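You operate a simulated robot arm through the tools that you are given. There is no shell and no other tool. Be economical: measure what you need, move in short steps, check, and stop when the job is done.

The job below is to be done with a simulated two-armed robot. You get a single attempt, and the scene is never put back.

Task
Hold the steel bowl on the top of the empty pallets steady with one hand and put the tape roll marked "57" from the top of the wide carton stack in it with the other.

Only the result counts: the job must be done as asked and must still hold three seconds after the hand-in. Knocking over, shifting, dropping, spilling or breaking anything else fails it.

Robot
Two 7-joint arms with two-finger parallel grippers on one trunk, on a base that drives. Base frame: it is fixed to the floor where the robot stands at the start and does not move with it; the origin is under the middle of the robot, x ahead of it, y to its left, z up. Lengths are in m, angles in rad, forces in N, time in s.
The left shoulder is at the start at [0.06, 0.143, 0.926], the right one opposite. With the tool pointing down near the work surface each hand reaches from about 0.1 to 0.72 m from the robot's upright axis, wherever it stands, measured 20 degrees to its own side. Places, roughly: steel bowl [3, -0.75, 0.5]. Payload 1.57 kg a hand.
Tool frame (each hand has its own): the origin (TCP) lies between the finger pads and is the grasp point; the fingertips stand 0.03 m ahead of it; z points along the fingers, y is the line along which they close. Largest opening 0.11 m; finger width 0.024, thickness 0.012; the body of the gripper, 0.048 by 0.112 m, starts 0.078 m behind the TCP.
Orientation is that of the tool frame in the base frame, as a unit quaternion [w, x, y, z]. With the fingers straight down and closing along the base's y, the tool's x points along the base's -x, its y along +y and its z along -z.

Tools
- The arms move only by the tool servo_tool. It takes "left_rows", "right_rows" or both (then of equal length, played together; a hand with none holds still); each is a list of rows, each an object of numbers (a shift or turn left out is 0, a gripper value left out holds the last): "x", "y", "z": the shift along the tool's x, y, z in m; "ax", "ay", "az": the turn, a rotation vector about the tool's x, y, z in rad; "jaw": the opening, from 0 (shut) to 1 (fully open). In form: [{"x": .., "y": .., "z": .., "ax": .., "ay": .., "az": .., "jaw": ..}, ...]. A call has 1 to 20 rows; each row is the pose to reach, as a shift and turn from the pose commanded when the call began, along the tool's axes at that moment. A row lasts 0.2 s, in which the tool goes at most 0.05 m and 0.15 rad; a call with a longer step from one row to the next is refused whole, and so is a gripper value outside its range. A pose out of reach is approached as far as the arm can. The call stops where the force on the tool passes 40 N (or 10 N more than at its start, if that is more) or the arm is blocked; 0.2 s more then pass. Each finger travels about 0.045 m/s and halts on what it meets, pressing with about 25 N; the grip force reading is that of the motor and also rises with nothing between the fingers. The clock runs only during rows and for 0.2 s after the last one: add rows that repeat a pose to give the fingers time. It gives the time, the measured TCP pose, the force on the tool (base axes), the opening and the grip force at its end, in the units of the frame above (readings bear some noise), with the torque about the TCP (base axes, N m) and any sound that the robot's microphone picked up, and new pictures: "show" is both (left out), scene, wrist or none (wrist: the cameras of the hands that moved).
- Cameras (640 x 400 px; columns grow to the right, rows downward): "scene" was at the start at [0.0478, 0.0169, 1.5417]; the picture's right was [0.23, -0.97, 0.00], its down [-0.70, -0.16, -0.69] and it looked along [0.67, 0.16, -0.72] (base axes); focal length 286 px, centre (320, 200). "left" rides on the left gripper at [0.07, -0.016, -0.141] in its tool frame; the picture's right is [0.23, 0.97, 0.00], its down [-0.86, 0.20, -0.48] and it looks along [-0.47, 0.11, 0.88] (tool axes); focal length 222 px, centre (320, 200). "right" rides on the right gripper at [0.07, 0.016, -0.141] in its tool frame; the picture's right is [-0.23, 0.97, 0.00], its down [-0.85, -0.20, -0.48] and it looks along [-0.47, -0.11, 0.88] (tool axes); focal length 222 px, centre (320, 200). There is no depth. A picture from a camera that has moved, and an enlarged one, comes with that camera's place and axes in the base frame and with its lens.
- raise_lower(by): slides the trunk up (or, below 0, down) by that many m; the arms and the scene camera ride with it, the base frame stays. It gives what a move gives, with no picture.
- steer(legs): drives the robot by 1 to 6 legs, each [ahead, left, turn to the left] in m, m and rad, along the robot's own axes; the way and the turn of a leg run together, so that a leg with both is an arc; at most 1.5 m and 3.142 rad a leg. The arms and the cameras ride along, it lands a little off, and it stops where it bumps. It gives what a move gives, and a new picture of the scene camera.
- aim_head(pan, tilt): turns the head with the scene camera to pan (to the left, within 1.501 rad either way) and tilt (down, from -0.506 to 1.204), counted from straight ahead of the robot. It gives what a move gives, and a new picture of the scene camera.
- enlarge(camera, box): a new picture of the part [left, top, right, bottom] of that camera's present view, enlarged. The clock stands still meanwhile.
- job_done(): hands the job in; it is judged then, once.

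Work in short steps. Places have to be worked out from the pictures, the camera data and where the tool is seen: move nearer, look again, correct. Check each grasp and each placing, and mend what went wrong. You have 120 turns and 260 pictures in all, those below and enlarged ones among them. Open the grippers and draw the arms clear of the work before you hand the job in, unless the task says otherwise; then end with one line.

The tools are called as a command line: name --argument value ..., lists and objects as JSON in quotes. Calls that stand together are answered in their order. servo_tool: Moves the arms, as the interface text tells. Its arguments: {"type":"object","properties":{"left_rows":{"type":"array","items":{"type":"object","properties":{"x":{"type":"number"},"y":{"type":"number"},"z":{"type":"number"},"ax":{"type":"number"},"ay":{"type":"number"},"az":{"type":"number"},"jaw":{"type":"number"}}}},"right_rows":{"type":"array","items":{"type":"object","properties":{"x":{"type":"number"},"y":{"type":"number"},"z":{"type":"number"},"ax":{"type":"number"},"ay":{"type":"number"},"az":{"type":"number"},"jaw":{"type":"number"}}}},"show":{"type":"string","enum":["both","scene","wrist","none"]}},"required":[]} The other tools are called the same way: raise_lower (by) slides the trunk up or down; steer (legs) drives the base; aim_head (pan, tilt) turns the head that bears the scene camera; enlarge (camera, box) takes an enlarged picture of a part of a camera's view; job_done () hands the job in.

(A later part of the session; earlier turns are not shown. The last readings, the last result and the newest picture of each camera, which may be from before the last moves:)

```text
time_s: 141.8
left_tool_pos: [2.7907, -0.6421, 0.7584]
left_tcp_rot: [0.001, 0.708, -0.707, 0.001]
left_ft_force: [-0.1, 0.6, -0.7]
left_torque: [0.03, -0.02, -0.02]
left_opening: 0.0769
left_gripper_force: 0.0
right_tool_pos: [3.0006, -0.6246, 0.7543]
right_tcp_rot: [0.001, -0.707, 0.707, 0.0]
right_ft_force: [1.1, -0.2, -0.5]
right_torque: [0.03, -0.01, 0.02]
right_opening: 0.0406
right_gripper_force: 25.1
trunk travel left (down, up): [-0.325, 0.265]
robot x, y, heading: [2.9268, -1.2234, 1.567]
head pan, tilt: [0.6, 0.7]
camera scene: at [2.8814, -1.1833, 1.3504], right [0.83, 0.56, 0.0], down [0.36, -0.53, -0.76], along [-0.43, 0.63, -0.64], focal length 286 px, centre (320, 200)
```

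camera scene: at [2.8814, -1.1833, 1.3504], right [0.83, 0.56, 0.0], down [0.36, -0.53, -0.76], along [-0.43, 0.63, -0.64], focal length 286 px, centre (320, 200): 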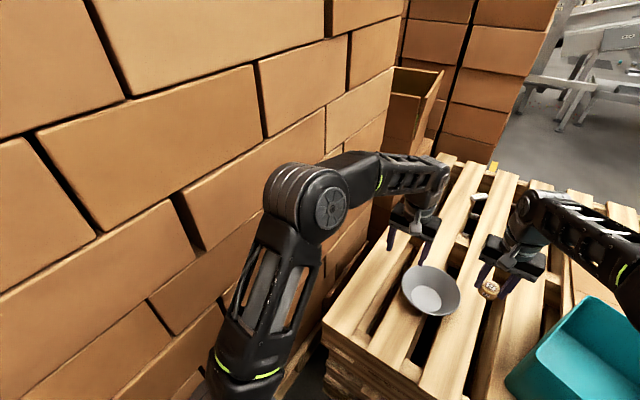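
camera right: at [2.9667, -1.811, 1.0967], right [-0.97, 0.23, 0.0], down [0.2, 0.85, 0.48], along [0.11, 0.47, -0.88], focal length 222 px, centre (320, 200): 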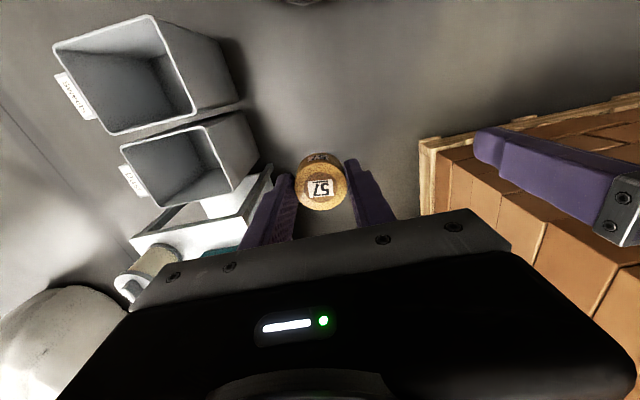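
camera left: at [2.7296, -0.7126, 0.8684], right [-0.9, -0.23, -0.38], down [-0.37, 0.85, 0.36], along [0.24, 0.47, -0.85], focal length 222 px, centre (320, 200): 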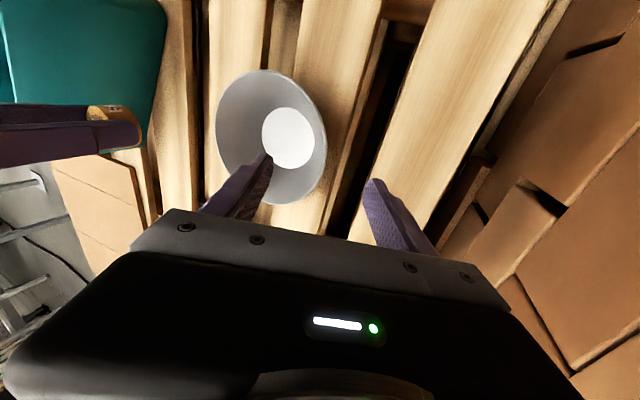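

The stack is undisturbed. Instead I'll grip the rim's near edge with the left hand yawed 90° (only the wrist turns, so the elbow stays in); the right hand moves 4 cm aside first.

servo_tool --left_rows '[{"az": 0.14, "x": 0.01}, {"az": 0.28, "x": 0.02}, {"az": 0.42, "x": 0.03, "y": -0.01}, {"az": 0.56, "x": 0.04, "y": -0.02}, {"az": 0.7, "x": 0.05, "y": -0.03}, {"az": 0.84, "x": 0.06, "y": -0.04}, {"az": 0.98, "x": 0.07, "y": -0.05}, {"az": 1.12, "x": 0.08, "y": -0.06}, {"az": 1.26, "x": 0.09, "y": -0.07}, {"az": 1.4, "x": 0.1, "y": -0.08}, {"az": 1.54, "x": 0.107, "y": -0.089}, {"az": 1.571, "x": 0.107, "y": -0.089}]' --right_rows '[{"y": -0.01}, {"y": -0.02}, {"y": -0.03}, {"y": -0.04}, {"y": -0.04}, {"y": -0.04}, {"y": -0.04}, {"y": -0.04}, {"y": -0.04}, {"y": -0.04}, {"y": -0.04}, {"y": -0.04}]'

aim_head --pan 0 --tilt 0.85

```text
time_s: 144.4
left_tool_pos: [2.8809, -0.7504, 0.7585]
left_tcp_rot: [0.0, 0.0, 1.0, 0.0]
left_ft_force: [0.0, 0.3, -1.0]
left_torque: [0.01, -0.01, -0.01]
left_opening: 0.0769
left_gripper_force: 0.0
right_tool_pos: [3.0393, -0.6251, 0.7545]
right_tcp_rot: [0.0, -0.707, 0.707, 0.001]
right_ft_force: [0.6, -0.7, -0.2]
right_torque: [0.0, -0.04, -0.03]
right_opening: 0.0404
right_gripper_force: 24.7
trunk travel left (down, up): [-0.325, 0.265]
robot x, y, heading: [2.9287, -1.2225, 1.566]
head pan, tilt: [0.6, 0.7]
camera scene: at [2.8814, -1.1833, 1.3505], right [0.83, 0.56, 0.0], down [0.36, -0.53, -0.76], along [-0.43, 0.63, -0.64], focal length 286 px, centre (320, 200)
camera right: at [3.024, -0.696, 0.8966], right [-0.97, 0.23, 0.0], down [0.2, 0.85, 0.48], along [0.11, 0.47, -0.88], focal length 222 px, centre (320, 200)
camera left: at [2.81, -0.7664, 0.8994], right [-0.22, 0.97, 0.0], down [0.86, 0.2, 0.48], along [0.47, 0.11, -0.88], focal length 222 px, centre (320, 200)
```

scene: 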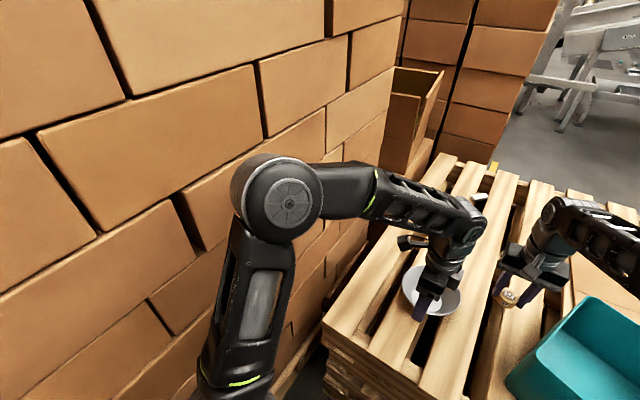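
right: 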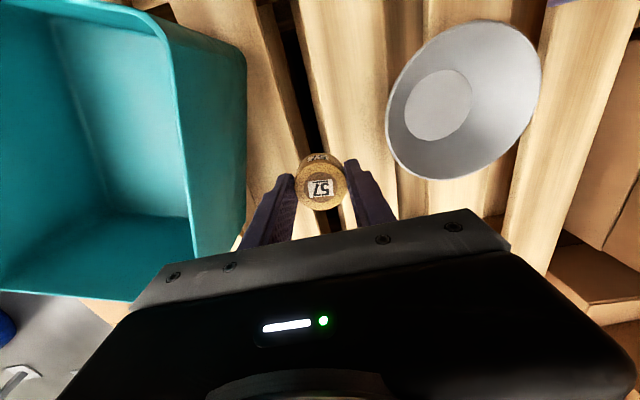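
left: 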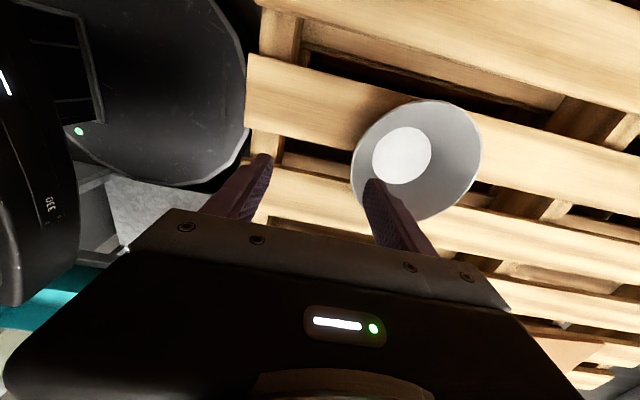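

```text
time_s: 145.4
left_tool_pos: [2.8799, -0.7494, 0.7575]
left_tcp_rot: [0.0, 0.0, 1.0, 0.0]
left_ft_force: [0.4, -0.4, 0.1]
left_torque: [0.0, 0.0, 0.0]
left_opening: 0.0771
left_gripper_force: 0.0
right_tool_pos: [3.0387, -0.625, 0.7545]
right_tcp_rot: [-0.001, 0.708, -0.707, 0.0]
right_ft_force: [0.2, -0.4, -0.2]
right_torque: [-0.01, 0.0, 0.03]
right_opening: 0.0406
right_gripper_force: 25.0
trunk travel left (down, up): [-0.325, 0.265]
robot x, y, heading: [2.9323, -1.2251, 1.577]
head pan, tilt: [0.0, 0.85]
camera scene: at [2.9293, -1.1752, 1.3382], right [1.0, 0.0, 0.0], down [0.0, -0.75, -0.66], along [0.0, 0.66, -0.75], focal length 286 px, centre (320, 200)
```

scene: 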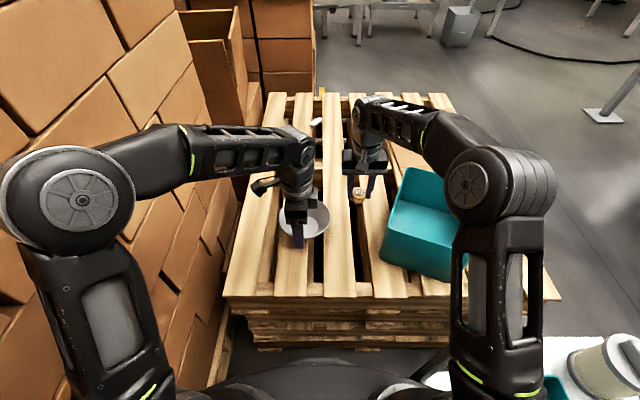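

The elbow is now well clear (x≈2.64 outer edge). I lean the left hand 0.35 rad toward the robot to match the wall slope and go to the pre-grasp pose.

servo_tool --left_rows '[{"ax": -0.12, "z": 0.008}, {"ax": -0.24, "z": 0.016}, {"ax": -0.35, "z": 0.025}, {"ax": -0.35, "z": 0.025}]'

```text
time_s: 146.4
left_tool_pos: [2.8791, -0.7501, 0.7329]
left_tcp_rot: [0.0, 0.0, 0.985, 0.175]
left_ft_force: [0.8, -0.2, 0.4]
left_torque: [-0.02, 0.04, 0.01]
left_opening: 0.077
left_gripper_force: 0.0
right_tool_pos: [3.0397, -0.6253, 0.7542]
right_tcp_rot: [-0.001, 0.708, -0.707, 0.0]
right_ft_force: [0.9, -0.3, 0.6]
right_torque: [-0.02, 0.01, 0.01]
right_opening: 0.0405
right_gripper_force: 25.2
trunk travel left (down, up): [-0.325, 0.265]
robot x, y, heading: [2.9294, -1.2246, 1.571]
head pan, tilt: [0.0, 0.85]
camera scene: at [2.9293, -1.1753, 1.3382], right [1.0, 0.0, 0.0], down [0.0, -0.75, -0.66], along [0.0, 0.66, -0.75], focal length 286 px, centre (320, 200)
camera left: at [2.8102, -0.8137, 0.8599], right [-0.23, 0.91, 0.34], down [0.85, 0.02, 0.52], along [0.47, 0.4, -0.79], focal length 222 px, centre (320, 200)
```

scene: 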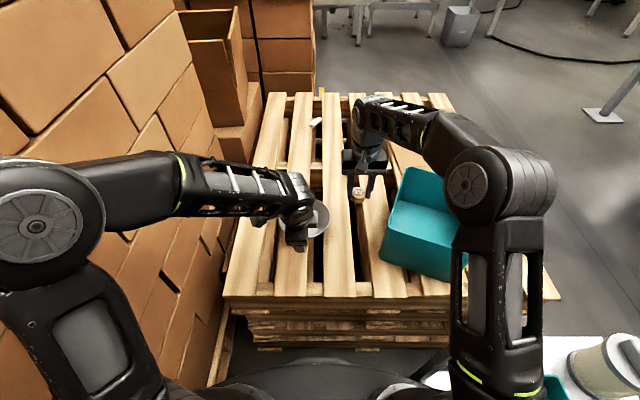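
left: 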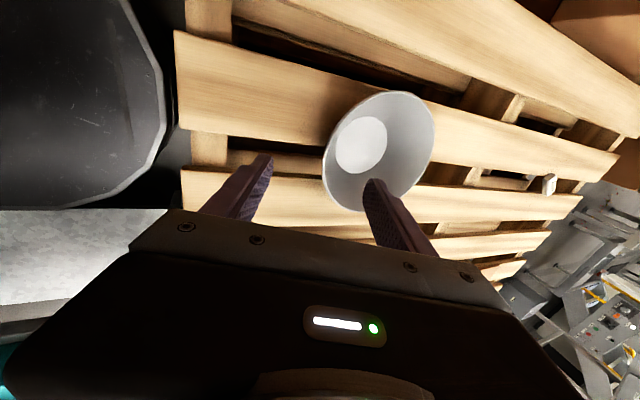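

The elbow shifted again with the lean; I check its clearance from the cartons from another angle.

aim_head --pan 0.6 --tilt 0.85

```text
time_s: 147.4
left_tool_pos: [2.8801, -0.7499, 0.7339]
left_tcp_rot: [0.0, 0.0, 0.985, 0.174]
left_ft_force: [-0.6, 0.1, 0.3]
left_torque: [0.01, 0.0, 0.0]
left_opening: 0.077
left_gripper_force: 0.0
right_tool_pos: [3.0399, -0.6252, 0.7527]
right_tcp_rot: [0.0, -0.707, 0.707, 0.001]
right_ft_force: [-0.3, 0.0, -0.5]
right_torque: [0.0, -0.02, 0.02]
right_opening: 0.0407
right_gripper_force: 25.1
trunk travel left (down, up): [-0.325, 0.265]
robot x, y, heading: [2.9335, -1.2215, 1.574]
head pan, tilt: [0.6, 0.85]
camera scene: at [2.8852, -1.1889, 1.3382], right [0.83, 0.56, 0.0], down [0.42, -0.62, -0.66], along [-0.37, 0.54, -0.75], focal length 286 px, centre (320, 200)
```

scene: 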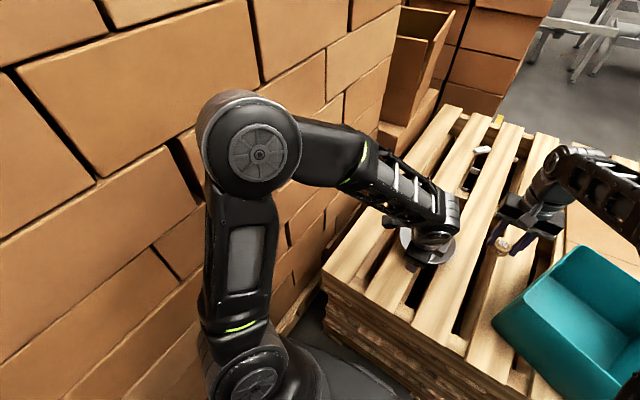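

Elbow is at x≈2.70 (outer 2.63), clear. Now I slide the left hand 0.08 m along its fingers so the rim sits between them.

servo_tool --left_rows '[{"z": 0.02}, {"z": 0.04}, {"z": 0.06}, {"z": 0.07}, {"z": 0.078}, {"z": 0.078}]'

enlarge --camera "scene" --box '[360, 180, 520, 280]'

```text
time_s: 148.8
left_tool_pos: [2.8808, -0.7233, 0.659]
left_tcp_rot: [0.001, 0.0, 0.985, 0.175]
left_ft_force: [-0.6, -1.0, -0.1]
left_torque: [-0.01, -0.03, 0.01]
left_opening: 0.0771
left_gripper_force: 0.0
right_tool_pos: [3.0399, -0.6251, 0.7538]
right_tcp_rot: [0.0, -0.707, 0.707, 0.0]
right_ft_force: [0.7, 0.5, -0.8]
right_torque: [0.02, -0.01, 0.04]
right_opening: 0.0405
right_gripper_force: 25.4
trunk travel left (down, up): [-0.325, 0.265]
robot x, y, heading: [2.9292, -1.2254, 1.57]
head pan, tilt: [0.6, 0.85]
camera scene: at [2.8852, -1.1889, 1.3382], right [0.83, 0.56, 0.0], down [0.42, -0.62, -0.66], along [-0.37, 0.54, -0.75], focal length 286 px, centre (320, 200)
camera left: at [2.8106, -0.7865, 0.7863], right [-0.23, 0.91, 0.33], down [0.86, 0.02, 0.52], along [0.47, 0.4, -0.79], focal length 222 px, centre (320, 200)
```

scene: 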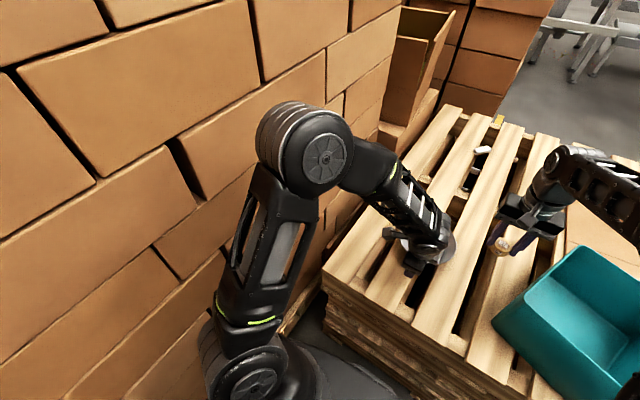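
left: 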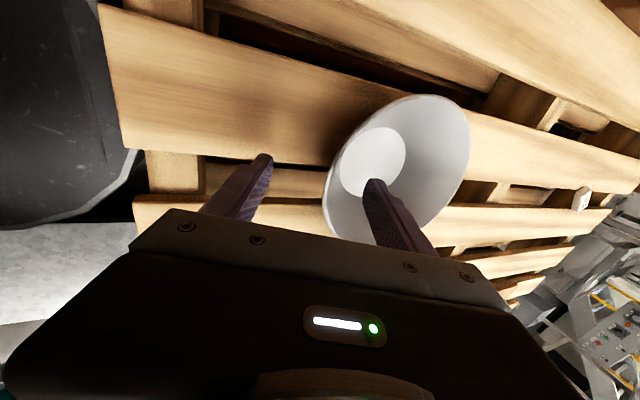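

```text
4.00 times, centred on (440, 230) of scene
camera zoom: at [2.8852, -1.1889, 1.3382], right [0.83, 0.56, 0.0], down [0.42, -0.62, -0.66], along [-0.37, 0.54, -0.75], focal length 1146 px, centre (-160, 80)
```

zoom: 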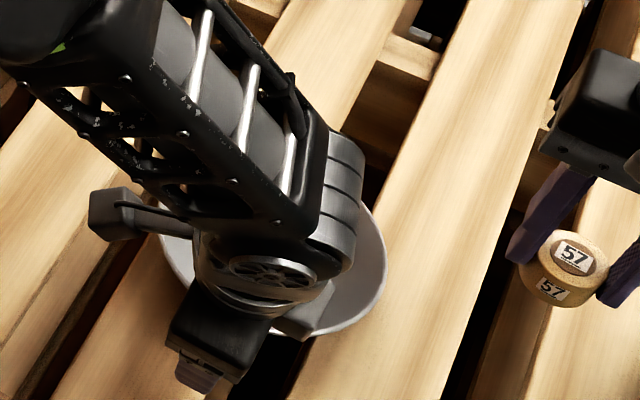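

The rim's near edge is centred between the fingers. I close the left gripper on it.

servo_tool --left_rows '[{"jaw": 0.4}, {"jaw": 0.2}, {"jaw": 0.05}, {"jaw": 0}, {"jaw": 0}, {"jaw": 0}, {"jaw": 0}]'

enlarge --camera "right" --box '[320, 0, 640, 200]'

```text
time_s: 150.4
left_tool_pos: [2.8793, -0.7229, 0.6587]
left_tcp_rot: [0.001, 0.0, 0.985, 0.174]
left_ft_force: [0.1, -0.6, -0.3]
left_torque: [0.01, -0.01, 0.01]
left_opening: 0.0
left_gripper_force: 21.4
right_tool_pos: [3.0394, -0.626, 0.7538]
right_tcp_rot: [0.0, 0.707, -0.707, -0.001]
right_ft_force: [0.6, -0.5, -0.2]
right_torque: [0.01, -0.02, 0.0]
right_opening: 0.0407
right_gripper_force: 24.9
trunk travel left (down, up): [-0.325, 0.265]
robot x, y, heading: [2.9255, -1.2207, 1.572]
head pan, tilt: [0.6, 0.85]
camera scene: at [2.8852, -1.1889, 1.3382], right [0.83, 0.56, 0.0], down [0.42, -0.62, -0.66], along [-0.37, 0.54, -0.75], focal length 286 px, centre (320, 200)
camera left: at [2.8105, -0.7867, 0.7864], right [-0.23, 0.91, 0.33], down [0.86, 0.02, 0.52], along [0.47, 0.4, -0.79], focal length 222 px, centre (320, 200)
```

scene: 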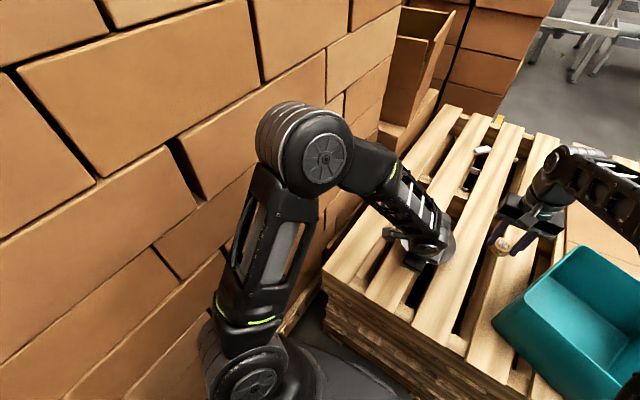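
left: 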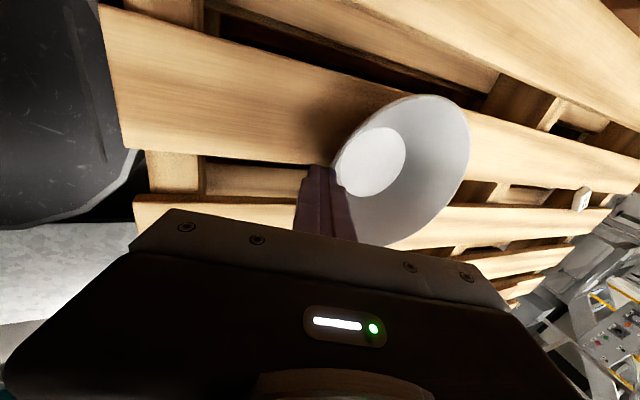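

```text
2.00 times, centred on (480, 100) of right
camera zoom: at [3.024, -0.696, 0.8966], right [-0.97, 0.23, 0.0], down [0.2, 0.85, 0.48], along [0.11, 0.47, -0.88], focal length 444 px, centre (0, 400)
```

zoom: 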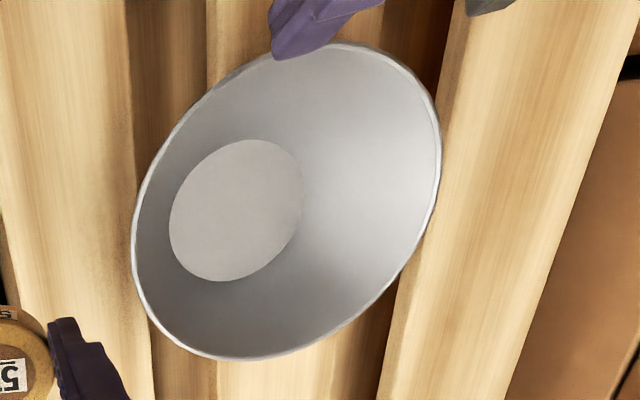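

The gripper closed on nothing: re-triangulating gives a lower rim, z≈0.62, just under the fingertips. I open again and go 0.034 m further down.

servo_tool --left_rows '[{"jaw": 0.3}, {"jaw": 0.55}, {"jaw": 0.55}, {"jaw": 0.55}, {"z": 0.01, "x": 0.002}, {"z": 0.02, "x": 0.004}, {"z": 0.03, "x": 0.004, "y": 0.001}, {"z": 0.034, "x": 0.004, "y": 0.001}, {"z": 0.034, "x": 0.004, "y": 0.001}]' --show "wrist"

enlarge --camera "right" --box '[320, 0, 640, 200]'

```text
time_s: 152.4
left_tool_pos: [2.8771, -0.7093, 0.628]
left_tcp_rot: [0.0, 0.0, 0.985, 0.174]
left_ft_force: [0.1, 0.5, 0.3]
left_torque: [0.01, 0.02, 0.0]
left_opening: 0.0605
left_gripper_force: 0.1
right_tool_pos: [3.0399, -0.6252, 0.7541]
right_tcp_rot: [-0.001, 0.707, -0.707, 0.0]
right_ft_force: [1.0, -0.9, -0.5]
right_torque: [0.03, 0.02, 0.02]
right_opening: 0.0404
right_gripper_force: 24.9
trunk travel left (down, up): [-0.325, 0.265]
robot x, y, heading: [2.9322, -1.223, 1.574]
head pan, tilt: [0.6, 0.85]
camera left: at [2.8066, -0.7741, 0.7554], right [-0.23, 0.91, 0.33], down [0.86, 0.02, 0.52], along [0.47, 0.4, -0.79], focal length 222 px, centre (320, 200)
```

left: 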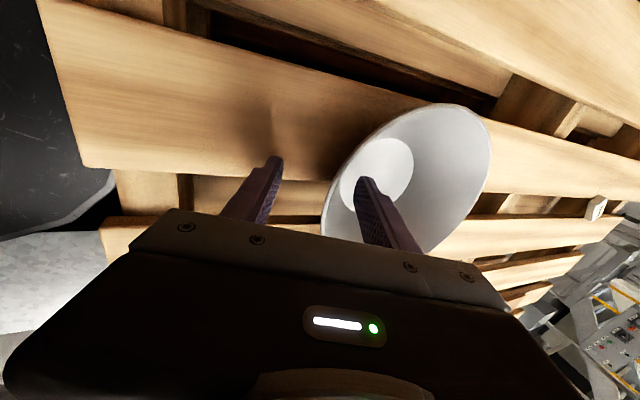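

```text
2.00 times, centred on (480, 100) of right
camera zoom: at [3.024, -0.696, 0.8966], right [-0.97, 0.23, 0.0], down [0.2, 0.85, 0.48], along [0.11, 0.47, -0.88], focal length 444 px, centre (0, 400)
```

zoom: 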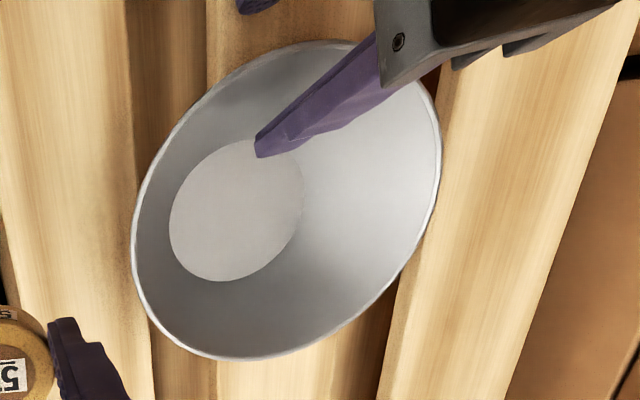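

One finger is now inside the bowl and one outside. I close on the rim.

servo_tool --left_rows '[{"jaw": 0.3}, {"jaw": 0.1}, {"jaw": 0}, {"jaw": 0}, {"jaw": 0}, {"jaw": 0}]' --show "wrist"

enlarge --camera "right" --box '[320, 0, 640, 200]'

```text
time_s: 153.8
left_tool_pos: [2.8766, -0.7095, 0.6296]
left_tcp_rot: [0.001, 0.002, 0.984, 0.176]
left_ft_force: [4.2, 5.0, 13.4]
left_torque: [1.2, 0.47, -0.47]
left_opening: 0.0078
left_gripper_force: 25.2
right_tool_pos: [3.0412, -0.626, 0.7541]
right_tcp_rot: [0.002, -0.707, 0.707, 0.002]
right_ft_force: [-0.8, 0.0, -0.7]
right_torque: [0.0, 0.04, -0.01]
right_opening: 0.0408
right_gripper_force: 25.2
trunk travel left (down, up): [-0.325, 0.265]
robot x, y, heading: [2.9299, -1.2195, 1.571]
head pan, tilt: [0.6, 0.85]
camera left: at [2.8077, -0.7736, 0.757], right [-0.23, 0.91, 0.34], down [0.85, 0.02, 0.52], along [0.47, 0.41, -0.79], focal length 222 px, centre (320, 200)
```

left: 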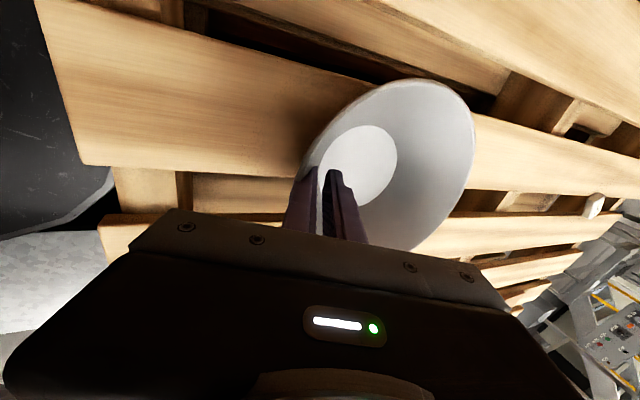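

```text
2.00 times, centred on (480, 100) of right
camera zoom: at [3.0244, -0.6965, 0.8971], right [-0.97, 0.23, 0.0], down [0.2, 0.85, 0.48], along [0.11, 0.47, -0.88], focal length 444 px, centre (0, 400)
```

zoom: 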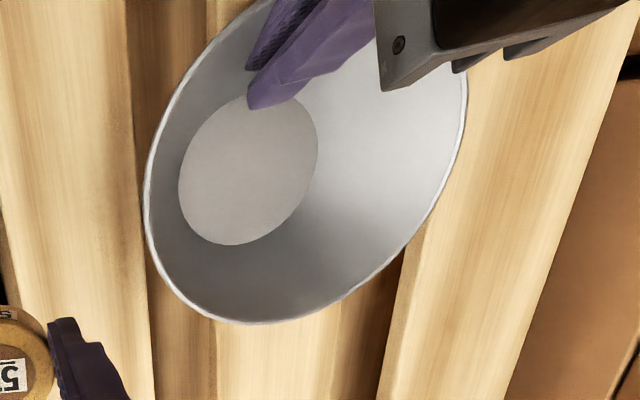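

The bowl is gripped (opening 8 mm, 25 N), drawn slightly toward me. I check for tilt from the head.

aim_head --pan -0.5 --tilt 0.8

enlarge --camera "scene" --box '[60, 120, 300, 270]'

```text
time_s: 155.1
left_tool_pos: [2.8767, -0.7099, 0.6286]
left_tcp_rot: [0.0, 0.0, 0.984, 0.176]
left_ft_force: [4.7, 2.1, 17.9]
left_torque: [1.16, 0.59, -0.42]
left_opening: 0.0086
left_gripper_force: 25.3
right_tool_pos: [3.0401, -0.6252, 0.755]
right_tcp_rot: [0.001, -0.707, 0.707, 0.001]
right_ft_force: [0.8, -0.1, -0.6]
right_torque: [0.0, 0.0, 0.0]
right_opening: 0.0405
right_gripper_force: 25.3
trunk travel left (down, up): [-0.325, 0.265]
robot x, y, heading: [2.9305, -1.2206, 1.57]
head pan, tilt: [-0.499, 0.799]
camera scene: at [2.9685, -1.1839, 1.3423], right [0.88, -0.48, 0.0], down [-0.34, -0.63, -0.7], along [0.33, 0.61, -0.72], focal length 286 px, centre (320, 200)
```

scene: 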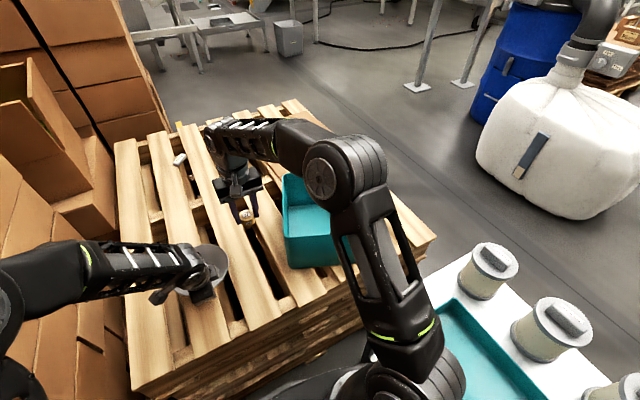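

```text
2.67 times, centred on (180, 195) of scene
camera zoom: at [2.9685, -1.1839, 1.3423], right [0.88, -0.48, 0.0], down [-0.34, -0.63, -0.7], along [0.33, 0.61, -0.72], focal length 764 px, centre (693, 213)
```

zoom: 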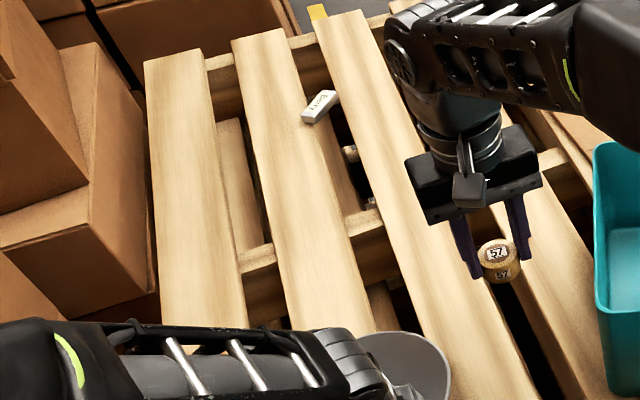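

The grip wedges against the sloped wall (15 N, bowl tilting up at the far side). I release, back out, and will re-grip with a lean that matches the ~30° wall.

servo_tool --left_rows '[{"jaw": 0.1}, {"jaw": 0.2}, {"jaw": 0.35}, {"jaw": 0.55}, {"jaw": 0.55}, {"z": -0.015, "jaw": 0.55}, {"z": -0.035}, {"z": -0.055}, {"z": -0.06}]' --show "wrist"

enlarge --camera "right" --box '[320, 0, 640, 200]'

```text
time_s: 157.1
left_tool_pos: [2.8754, -0.7315, 0.685]
left_tcp_rot: [0.0, -0.001, 0.985, 0.174]
left_ft_force: [-0.2, 1.4, 0.3]
left_torque: [-0.02, -0.02, 0.04]
left_opening: 0.0607
left_gripper_force: 0.0
right_tool_pos: [3.0396, -0.6256, 0.7553]
right_tcp_rot: [0.0, -0.707, 0.707, 0.0]
right_ft_force: [-0.5, 0.0, -0.5]
right_torque: [0.0, 0.01, -0.01]
right_opening: 0.0406
right_gripper_force: 25.1
trunk travel left (down, up): [-0.325, 0.265]
robot x, y, heading: [2.9312, -1.2186, 1.569]
head pan, tilt: [-0.499, 0.799]
camera left: at [2.8062, -0.7948, 0.812], right [-0.23, 0.91, 0.33], down [0.86, 0.02, 0.52], along [0.47, 0.4, -0.79], focal length 222 px, centre (320, 200)
```

left: 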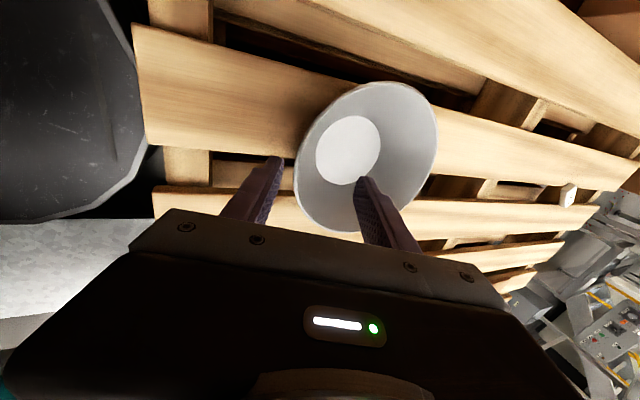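

```text
2.00 times, centred on (480, 100) of right
camera zoom: at [3.024, -0.696, 0.8967], right [-0.97, 0.23, 0.0], down [0.2, 0.85, 0.48], along [0.11, 0.47, -0.88], focal length 444 px, centre (0, 400)
```

zoom: 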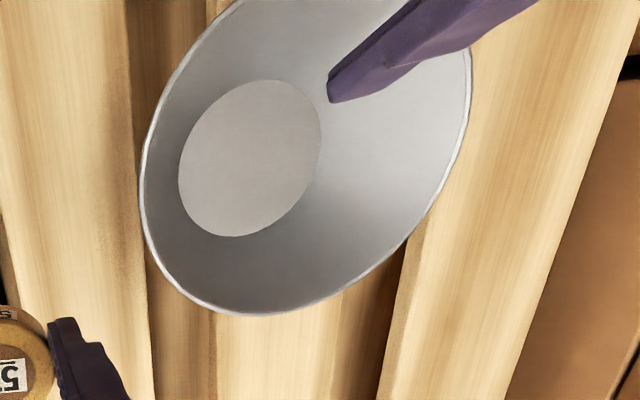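

The bowl is upright, now centred at (2.865, -0.661), rim z≈0.622. I set the lean to 0.54 rad at a pre-grasp point in line with the near wall.

servo_tool --left_rows '[{"x": 0.003, "y": -0.012, "z": -0.005, "ax": -0.07, "jaw": 0.45}, {"x": 0.006, "y": -0.025, "z": -0.005, "ax": -0.14}, {"x": 0.01, "y": -0.0375, "z": -0.005, "ax": -0.19}, {"x": 0.01, "y": -0.0375, "z": -0.005, "ax": -0.19}]' --show "wrist"

servo_tool --left_rows '[{"z": 0.015}, {"z": 0.03}, {"z": 0.042}, {"z": 0.05}, {"z": 0.05}]' --show "wrist"

enlarge --camera "right" --box '[320, 0, 640, 200]'

```text
time_s: 158.1
left_tool_pos: [2.8643, -0.7675, 0.6753]
left_tcp_rot: [0.001, 0.0, 0.964, 0.267]
left_ft_force: [0.5, 0.0, 0.5]
left_torque: [-0.01, -0.01, 0.0]
left_opening: 0.0494
left_gripper_force: 0.0
right_tool_pos: [3.039, -0.6256, 0.7544]
right_tcp_rot: [0.001, -0.707, 0.707, 0.0]
right_ft_force: [0.3, 0.4, -1.2]
right_torque: [0.0, 0.0, 0.02]
right_opening: 0.0407
right_gripper_force: 25.2
trunk travel left (down, up): [-0.325, 0.265]
robot x, y, heading: [2.9286, -1.2236, 1.569]
head pan, tilt: [-0.499, 0.799]
camera left: at [2.7955, -0.8546, 0.7887], right [-0.23, 0.84, 0.5], down [0.85, -0.08, 0.51], along [0.47, 0.55, -0.7], focal length 222 px, centre (320, 200)
```

left: 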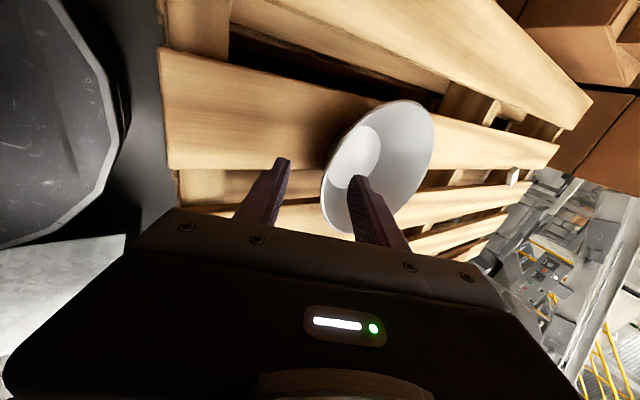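

```text
time_s: 159.3
left_tool_pos: [2.8661, -0.7413, 0.6338]
left_tcp_rot: [0.0, -0.001, 0.964, 0.267]
left_ft_force: [0.1, 0.6, 0.4]
left_torque: [0.0, 0.0, 0.03]
left_opening: 0.0496
left_gripper_force: 0.1
right_tool_pos: [3.0398, -0.6258, 0.7539]
right_tcp_rot: [-0.001, 0.707, -0.707, 0.0]
right_ft_force: [-0.2, 0.2, -0.8]
right_torque: [-0.03, 0.01, 0.03]
right_opening: 0.0404
right_gripper_force: 25.4
trunk travel left (down, up): [-0.325, 0.265]
robot x, y, heading: [2.9299, -1.2239, 1.571]
head pan, tilt: [-0.499, 0.799]
camera left: at [2.796, -0.8284, 0.7463], right [-0.23, 0.84, 0.5], down [0.86, -0.07, 0.51], along [0.47, 0.55, -0.7], focal length 222 px, centre (320, 200)
```

left: 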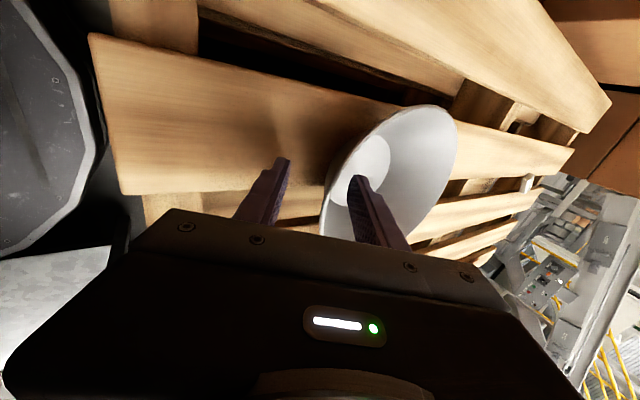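

```text
2.00 times, centred on (480, 100) of right
camera zoom: at [3.024, -0.696, 0.8966], right [-0.97, 0.23, 0.0], down [0.2, 0.85, 0.48], along [0.11, 0.47, -0.88], focal length 444 px, centre (0, 400)
```

zoom: 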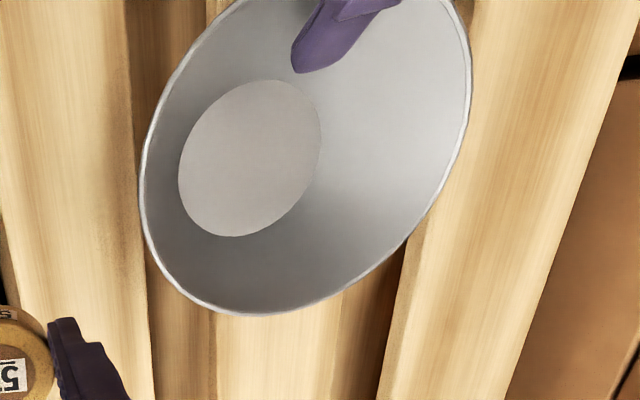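

The wall lies midway between the fingers and parallel to them. I close gently.

servo_tool --left_rows '[{"jaw": 0.3}, {"jaw": 0.15}, {"jaw": 0.05}, {"jaw": 0}, {"jaw": 0}, {"jaw": 0}, {"jaw": 0}]' --show "wrist"

enlarge --camera "right" --box '[320, 0, 640, 200]'

```text
time_s: 160.9
left_tool_pos: [2.8667, -0.7415, 0.635]
left_tcp_rot: [0.0, 0.0, 0.963, 0.268]
left_ft_force: [-0.9, 5.5, 20.4]
left_torque: [1.01, 0.07, 0.0]
left_opening: 0.0075
left_gripper_force: 25.0
right_tool_pos: [3.0413, -0.6253, 0.7543]
right_tcp_rot: [0.001, -0.707, 0.708, 0.001]
right_ft_force: [0.0, 0.5, -0.7]
right_torque: [-0.01, 0.01, 0.0]
right_opening: 0.0406
right_gripper_force: 24.9
trunk travel left (down, up): [-0.325, 0.265]
robot x, y, heading: [2.9338, -1.222, 1.573]
head pan, tilt: [-0.499, 0.799]
camera left: at [2.7963, -0.8285, 0.7475], right [-0.23, 0.83, 0.5], down [0.86, -0.08, 0.51], along [0.47, 0.55, -0.7], focal length 222 px, centre (320, 200)
```

left: 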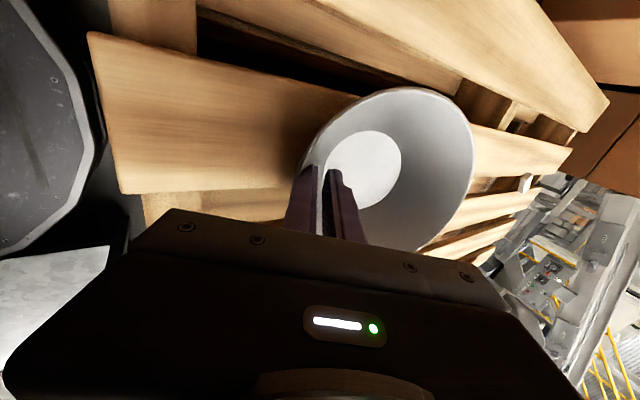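

```text
2.00 times, centred on (480, 100) of right
camera zoom: at [3.024, -0.6966, 0.8973], right [-0.97, 0.23, 0.0], down [0.2, 0.85, 0.48], along [0.11, 0.47, -0.88], focal length 444 px, centre (0, 400)
```

zoom: 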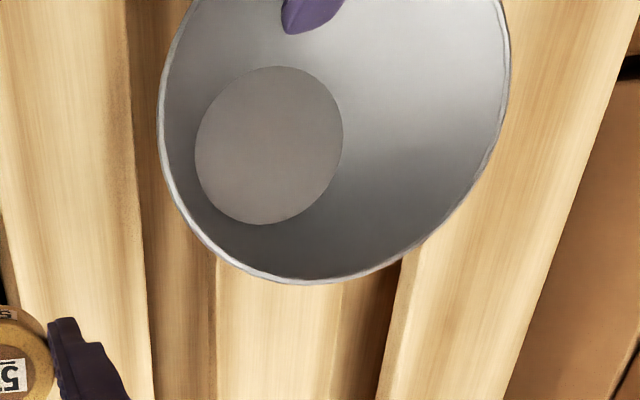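

The couple shows the wall leans even more (bowl depth ≈0.04, so ~40°), and the near side was lifted ~1 cm. I release and retry with a 0.72 rad lean and a shallower grip.

servo_tool --left_rows '[{"jaw": 0.1}, {"jaw": 0.15}, {"jaw": 0.25}, {"jaw": 0.45}, {"jaw": 0.45}, {"z": -0.012}, {"z": -0.03}, {"z": -0.045}, {"z": -0.05, "ax": -0.1}, {"z": -0.05, "ax": -0.18}, {"z": -0.05, "ax": -0.18}]' --show "wrist"

enlarge --camera "right" --box '[320, 0, 640, 200]'

```text
time_s: 163.3
left_tool_pos: [2.8646, -0.7683, 0.676]
left_tcp_rot: [0.0, -0.001, 0.935, 0.354]
left_ft_force: [0.6, -1.5, 0.5]
left_torque: [0.03, 0.0, -0.03]
left_opening: 0.0492
left_gripper_force: 0.0
right_tool_pos: [3.0402, -0.6245, 0.7538]
right_tcp_rot: [0.002, -0.707, 0.708, 0.002]
right_ft_force: [0.4, -0.6, -0.5]
right_torque: [0.01, 0.0, -0.02]
right_opening: 0.0407
right_gripper_force: 25.3
trunk travel left (down, up): [-0.325, 0.265]
robot x, y, heading: [2.9315, -1.2239, 1.569]
head pan, tilt: [-0.499, 0.799]
camera left: at [2.7959, -0.8733, 0.7717], right [-0.23, 0.73, 0.64], down [0.85, -0.17, 0.49], along [0.47, 0.66, -0.59], focal length 222 px, centre (320, 200)
```

left: 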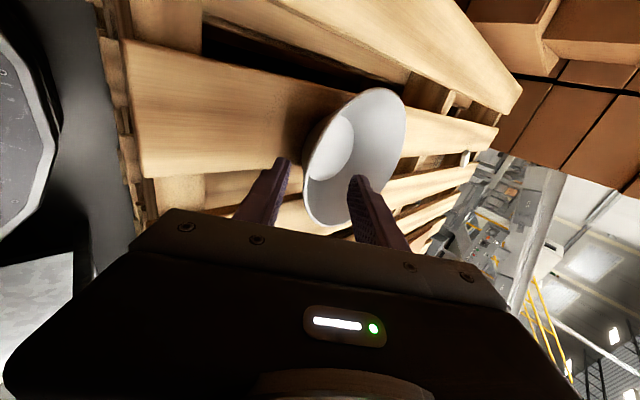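

```text
2.00 times, centred on (480, 100) of right
camera zoom: at [3.0239, -0.696, 0.8966], right [-0.97, 0.23, 0.0], down [0.2, 0.85, 0.48], along [0.11, 0.47, -0.88], focal length 444 px, centre (0, 400)
```

zoom: 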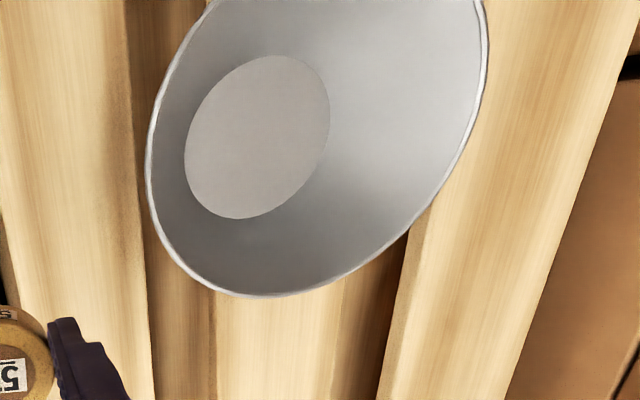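

Bowl rim centre now (2.863, -0.675, 0.625). I align and slide the fingers over the near rim, 12 mm deep, with the 0.72 lean.

servo_tool --left_rows '[{"y": -0.008, "jaw": 0.4}, {"y": -0.016}, {"y": -0.016, "z": 0.012}, {"y": -0.016, "z": 0.024}, {"y": -0.016, "z": 0.0325}, {"y": -0.016, "z": 0.0325}]' --show "wrist"

servo_tool --left_rows '[{"jaw": 0.25}, {"jaw": 0.1}, {"jaw": 0.05}, {"jaw": 0}, {"jaw": 0}, {"jaw": 0}]' --show "wrist"

enlarge --camera "right" --box '[320, 0, 640, 200]'

```text
time_s: 164.7
left_tool_pos: [2.867, -0.7578, 0.6407]
left_tcp_rot: [0.0, 0.0, 0.936, 0.352]
left_ft_force: [-0.8, 0.4, 0.0]
left_torque: [0.0, -0.01, 0.03]
left_opening: 0.0439
left_gripper_force: 0.1
right_tool_pos: [3.0403, -0.6254, 0.7543]
right_tcp_rot: [0.0, 0.707, -0.707, -0.001]
right_ft_force: [-0.1, 0.2, -1.0]
right_torque: [-0.01, 0.03, 0.0]
right_opening: 0.0407
right_gripper_force: 24.6
trunk travel left (down, up): [-0.325, 0.265]
robot x, y, heading: [2.9297, -1.2218, 1.571]
head pan, tilt: [-0.499, 0.799]
camera left: at [2.7961, -0.8634, 0.7366], right [-0.23, 0.73, 0.64], down [0.86, -0.17, 0.49], along [0.47, 0.66, -0.59], focal length 222 px, centre (320, 200)
```

left: 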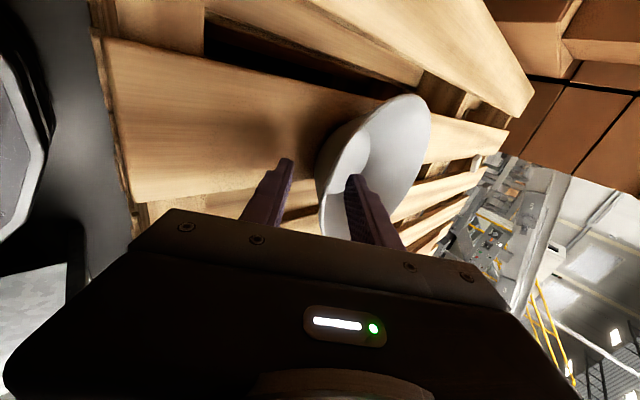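

```text
time_s: 166.1
left_tool_pos: [2.8658, -0.7573, 0.6415]
left_tcp_rot: [0.0, 0.0, 0.936, 0.353]
left_ft_force: [-1.5, 3.0, 7.6]
left_torque: [0.45, 0.06, 0.01]
left_opening: 0.0017
left_gripper_force: 23.9
right_tool_pos: [3.0402, -0.6246, 0.7551]
right_tcp_rot: [0.0, -0.707, 0.707, 0.001]
right_ft_force: [-0.5, -0.7, -0.3]
right_torque: [-0.02, -0.01, -0.01]
right_opening: 0.0404
right_gripper_force: 25.4
trunk travel left (down, up): [-0.325, 0.265]
robot x, y, heading: [2.9321, -1.224, 1.567]
head pan, tilt: [-0.499, 0.799]
camera left: at [2.7962, -0.8632, 0.7374], right [-0.23, 0.73, 0.64], down [0.86, -0.17, 0.49], along [0.47, 0.66, -0.59], focal length 222 px, centre (320, 200)
```

left: 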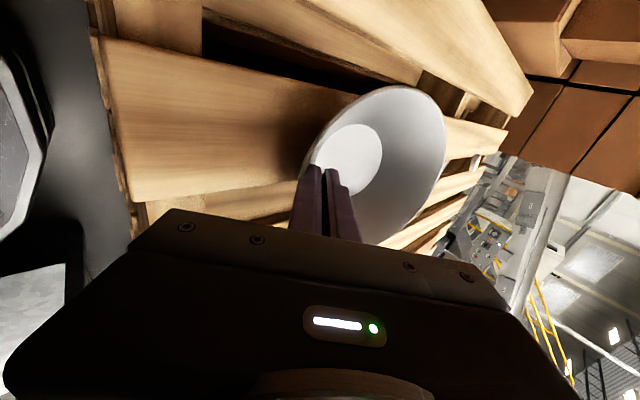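

```text
2.00 times, centred on (480, 100) of right
camera zoom: at [3.024, -0.6962, 0.8969], right [-0.97, 0.23, 0.0], down [0.2, 0.85, 0.48], along [0.11, 0.47, -0.88], focal length 444 px, centre (0, 400)
```

zoom: 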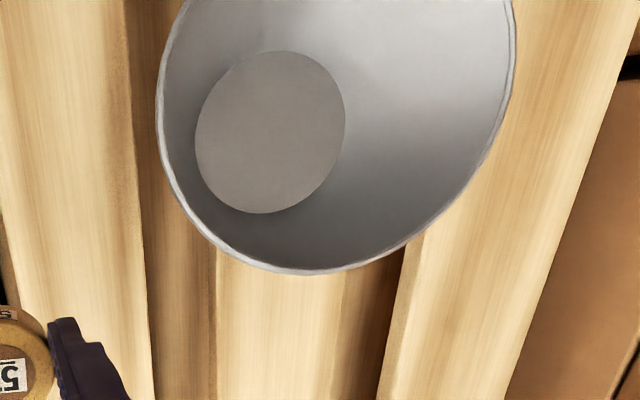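

Now the fingers lie flush on the wall (1.7 mm) with only 8 N. The bowl's near side is still up ~8°, so with the bowl gripped I rotate the hand 0.13 rad further and lower it 15 mm to set the bowl flat.

servo_tool --left_rows '[{"ax": -0.035, "y": -0.0025, "z": 0.003}, {"ax": -0.07, "y": -0.005, "z": 0.006}, {"ax": -0.1, "y": -0.0075, "z": 0.009}, {"ax": -0.13, "y": -0.0095, "z": 0.011}, {"ax": -0.13, "y": -0.0095, "z": 0.011}]' --show "wrist"

enlarge --camera "right" --box '[320, 0, 640, 200]'

```text
time_s: 167.3
left_tool_pos: [2.8665, -0.7579, 0.6274]
left_tcp_rot: [0.0, 0.001, 0.91, 0.414]
left_ft_force: [1.4, -7.1, 24.3]
left_torque: [0.83, -0.02, -0.09]
left_opening: 0.0034
left_gripper_force: 24.5
right_tool_pos: [3.0402, -0.6263, 0.7547]
right_tcp_rot: [0.002, -0.707, 0.707, 0.001]
right_ft_force: [-0.2, -0.1, 0.2]
right_torque: [0.0, 0.0, -0.05]
right_opening: 0.0406
right_gripper_force: 25.5
trunk travel left (down, up): [-0.325, 0.265]
robot x, y, heading: [2.9303, -1.2246, 1.571]
head pan, tilt: [-0.499, 0.799]
camera left: at [2.797, -0.8762, 0.7086], right [-0.23, 0.64, 0.73], down [0.85, -0.23, 0.47], along [0.47, 0.73, -0.5], focal length 222 px, centre (320, 200)
```

left: 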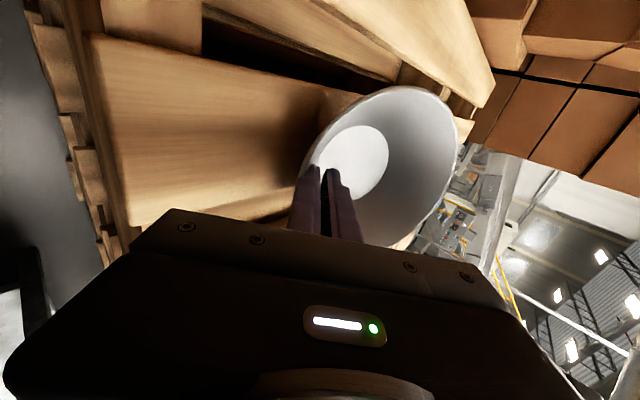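

```text
2.00 times, centred on (480, 100) of right
camera zoom: at [3.0243, -0.6975, 0.8976], right [-0.97, 0.23, 0.0], down [0.2, 0.85, 0.48], along [0.11, 0.47, -0.88], focal length 444 px, centre (0, 400)
```

zoom: 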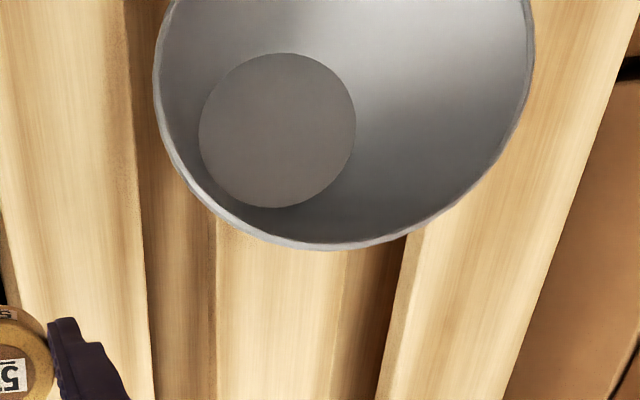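

The last move made the bowl tilt more, so the tilt is in the opposite sense (far side up). I check with the head camera before correcting.

aim_head --pan 0 --tilt 0.85

enlarge --camera "scene" --box '[220, 180, 380, 280]'

```text
time_s: 168.3
left_tool_pos: [2.8662, -0.7586, 0.6268]
left_tcp_rot: [0.001, 0.0, 0.911, 0.413]
left_ft_force: [2.1, -3.5, 21.1]
left_torque: [0.8, -0.03, -0.15]
left_opening: 0.0034
left_gripper_force: 24.6
right_tool_pos: [3.0398, -0.6251, 0.7546]
right_tcp_rot: [0.001, -0.707, 0.707, 0.001]
right_ft_force: [0.7, 0.6, -0.3]
right_torque: [-0.02, -0.01, -0.02]
right_opening: 0.0404
right_gripper_force: 25.1
trunk travel left (down, up): [-0.325, 0.265]
robot x, y, heading: [2.9312, -1.2244, 1.575]
head pan, tilt: [0.0, 0.85]
camera scene: at [2.9298, -1.1769, 1.3383], right [1.0, 0.0, 0.0], down [0.0, -0.75, -0.66], along [0.0, 0.66, -0.75], focal length 286 px, centre (320, 200)
```

scene: 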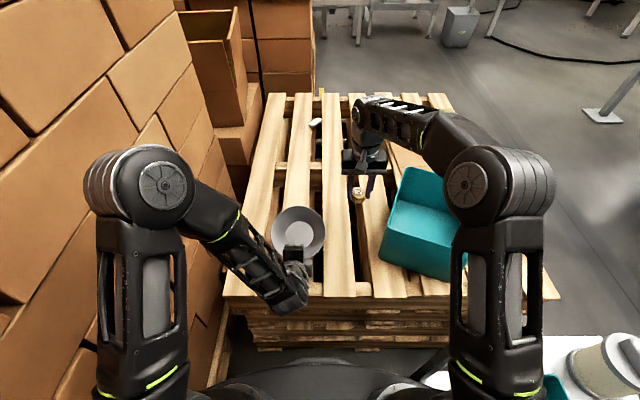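

```text
4.00 times, centred on (300, 230) of scene
camera zoom: at [2.9298, -1.1769, 1.3383], right [1.0, 0.0, 0.0], down [0.0, -0.75, -0.66], along [0.0, 0.66, -0.75], focal length 1146 px, centre (400, 80)
```

zoom: 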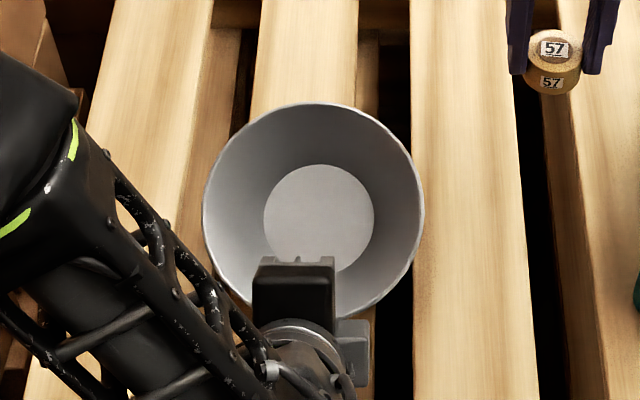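

The rim looks circular from the head: far side up by roughly 25°. With the bowl gripped I rotate the hand back by 0.4 rad and raise it 1 cm to lay the bowl flat.

servo_tool --left_rows '[{"ax": 0.08, "y": 0.002, "z": -0.002}, {"ax": 0.16, "y": 0.004, "z": -0.003}, {"ax": 0.24, "y": 0.005, "z": -0.005}, {"ax": 0.32, "y": 0.0075, "z": -0.0066}, {"ax": 0.32, "y": 0.0075, "z": -0.0066}]' --show "none"

enlarge --camera "scene" --box '[220, 180, 380, 280]'

```text
time_s: 169.5
left_tool_pos: [2.8656, -0.7578, 0.6375]
left_tcp_rot: [0.0, 0.001, 0.965, 0.263]
left_ft_force: [-3.3, 5.0, 13.4]
left_torque: [0.8, 0.21, 0.11]
left_opening: 0.007
left_gripper_force: 25.1
right_tool_pos: [3.0405, -0.6261, 0.7555]
right_tcp_rot: [0.002, -0.706, 0.708, 0.001]
right_ft_force: [-0.5, -0.7, -1.2]
right_torque: [0.0, 0.02, -0.01]
right_opening: 0.0406
right_gripper_force: 24.8
trunk travel left (down, up): [-0.325, 0.265]
robot x, y, heading: [2.9273, -1.225, 1.574]
head pan, tilt: [0.0, 0.85]
```

```text
4.00 times, centred on (300, 230) of scene
camera zoom: at [2.9292, -1.1758, 1.3382], right [1.0, 0.0, 0.0], down [0.0, -0.75, -0.66], along [0.0, 0.66, -0.75], focal length 1146 px, centre (400, 80)
```

zoom: 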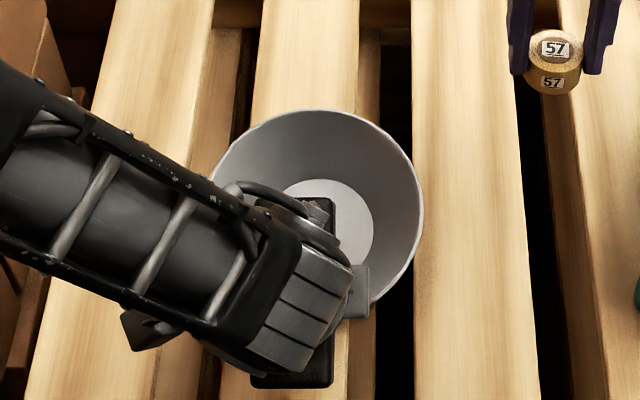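

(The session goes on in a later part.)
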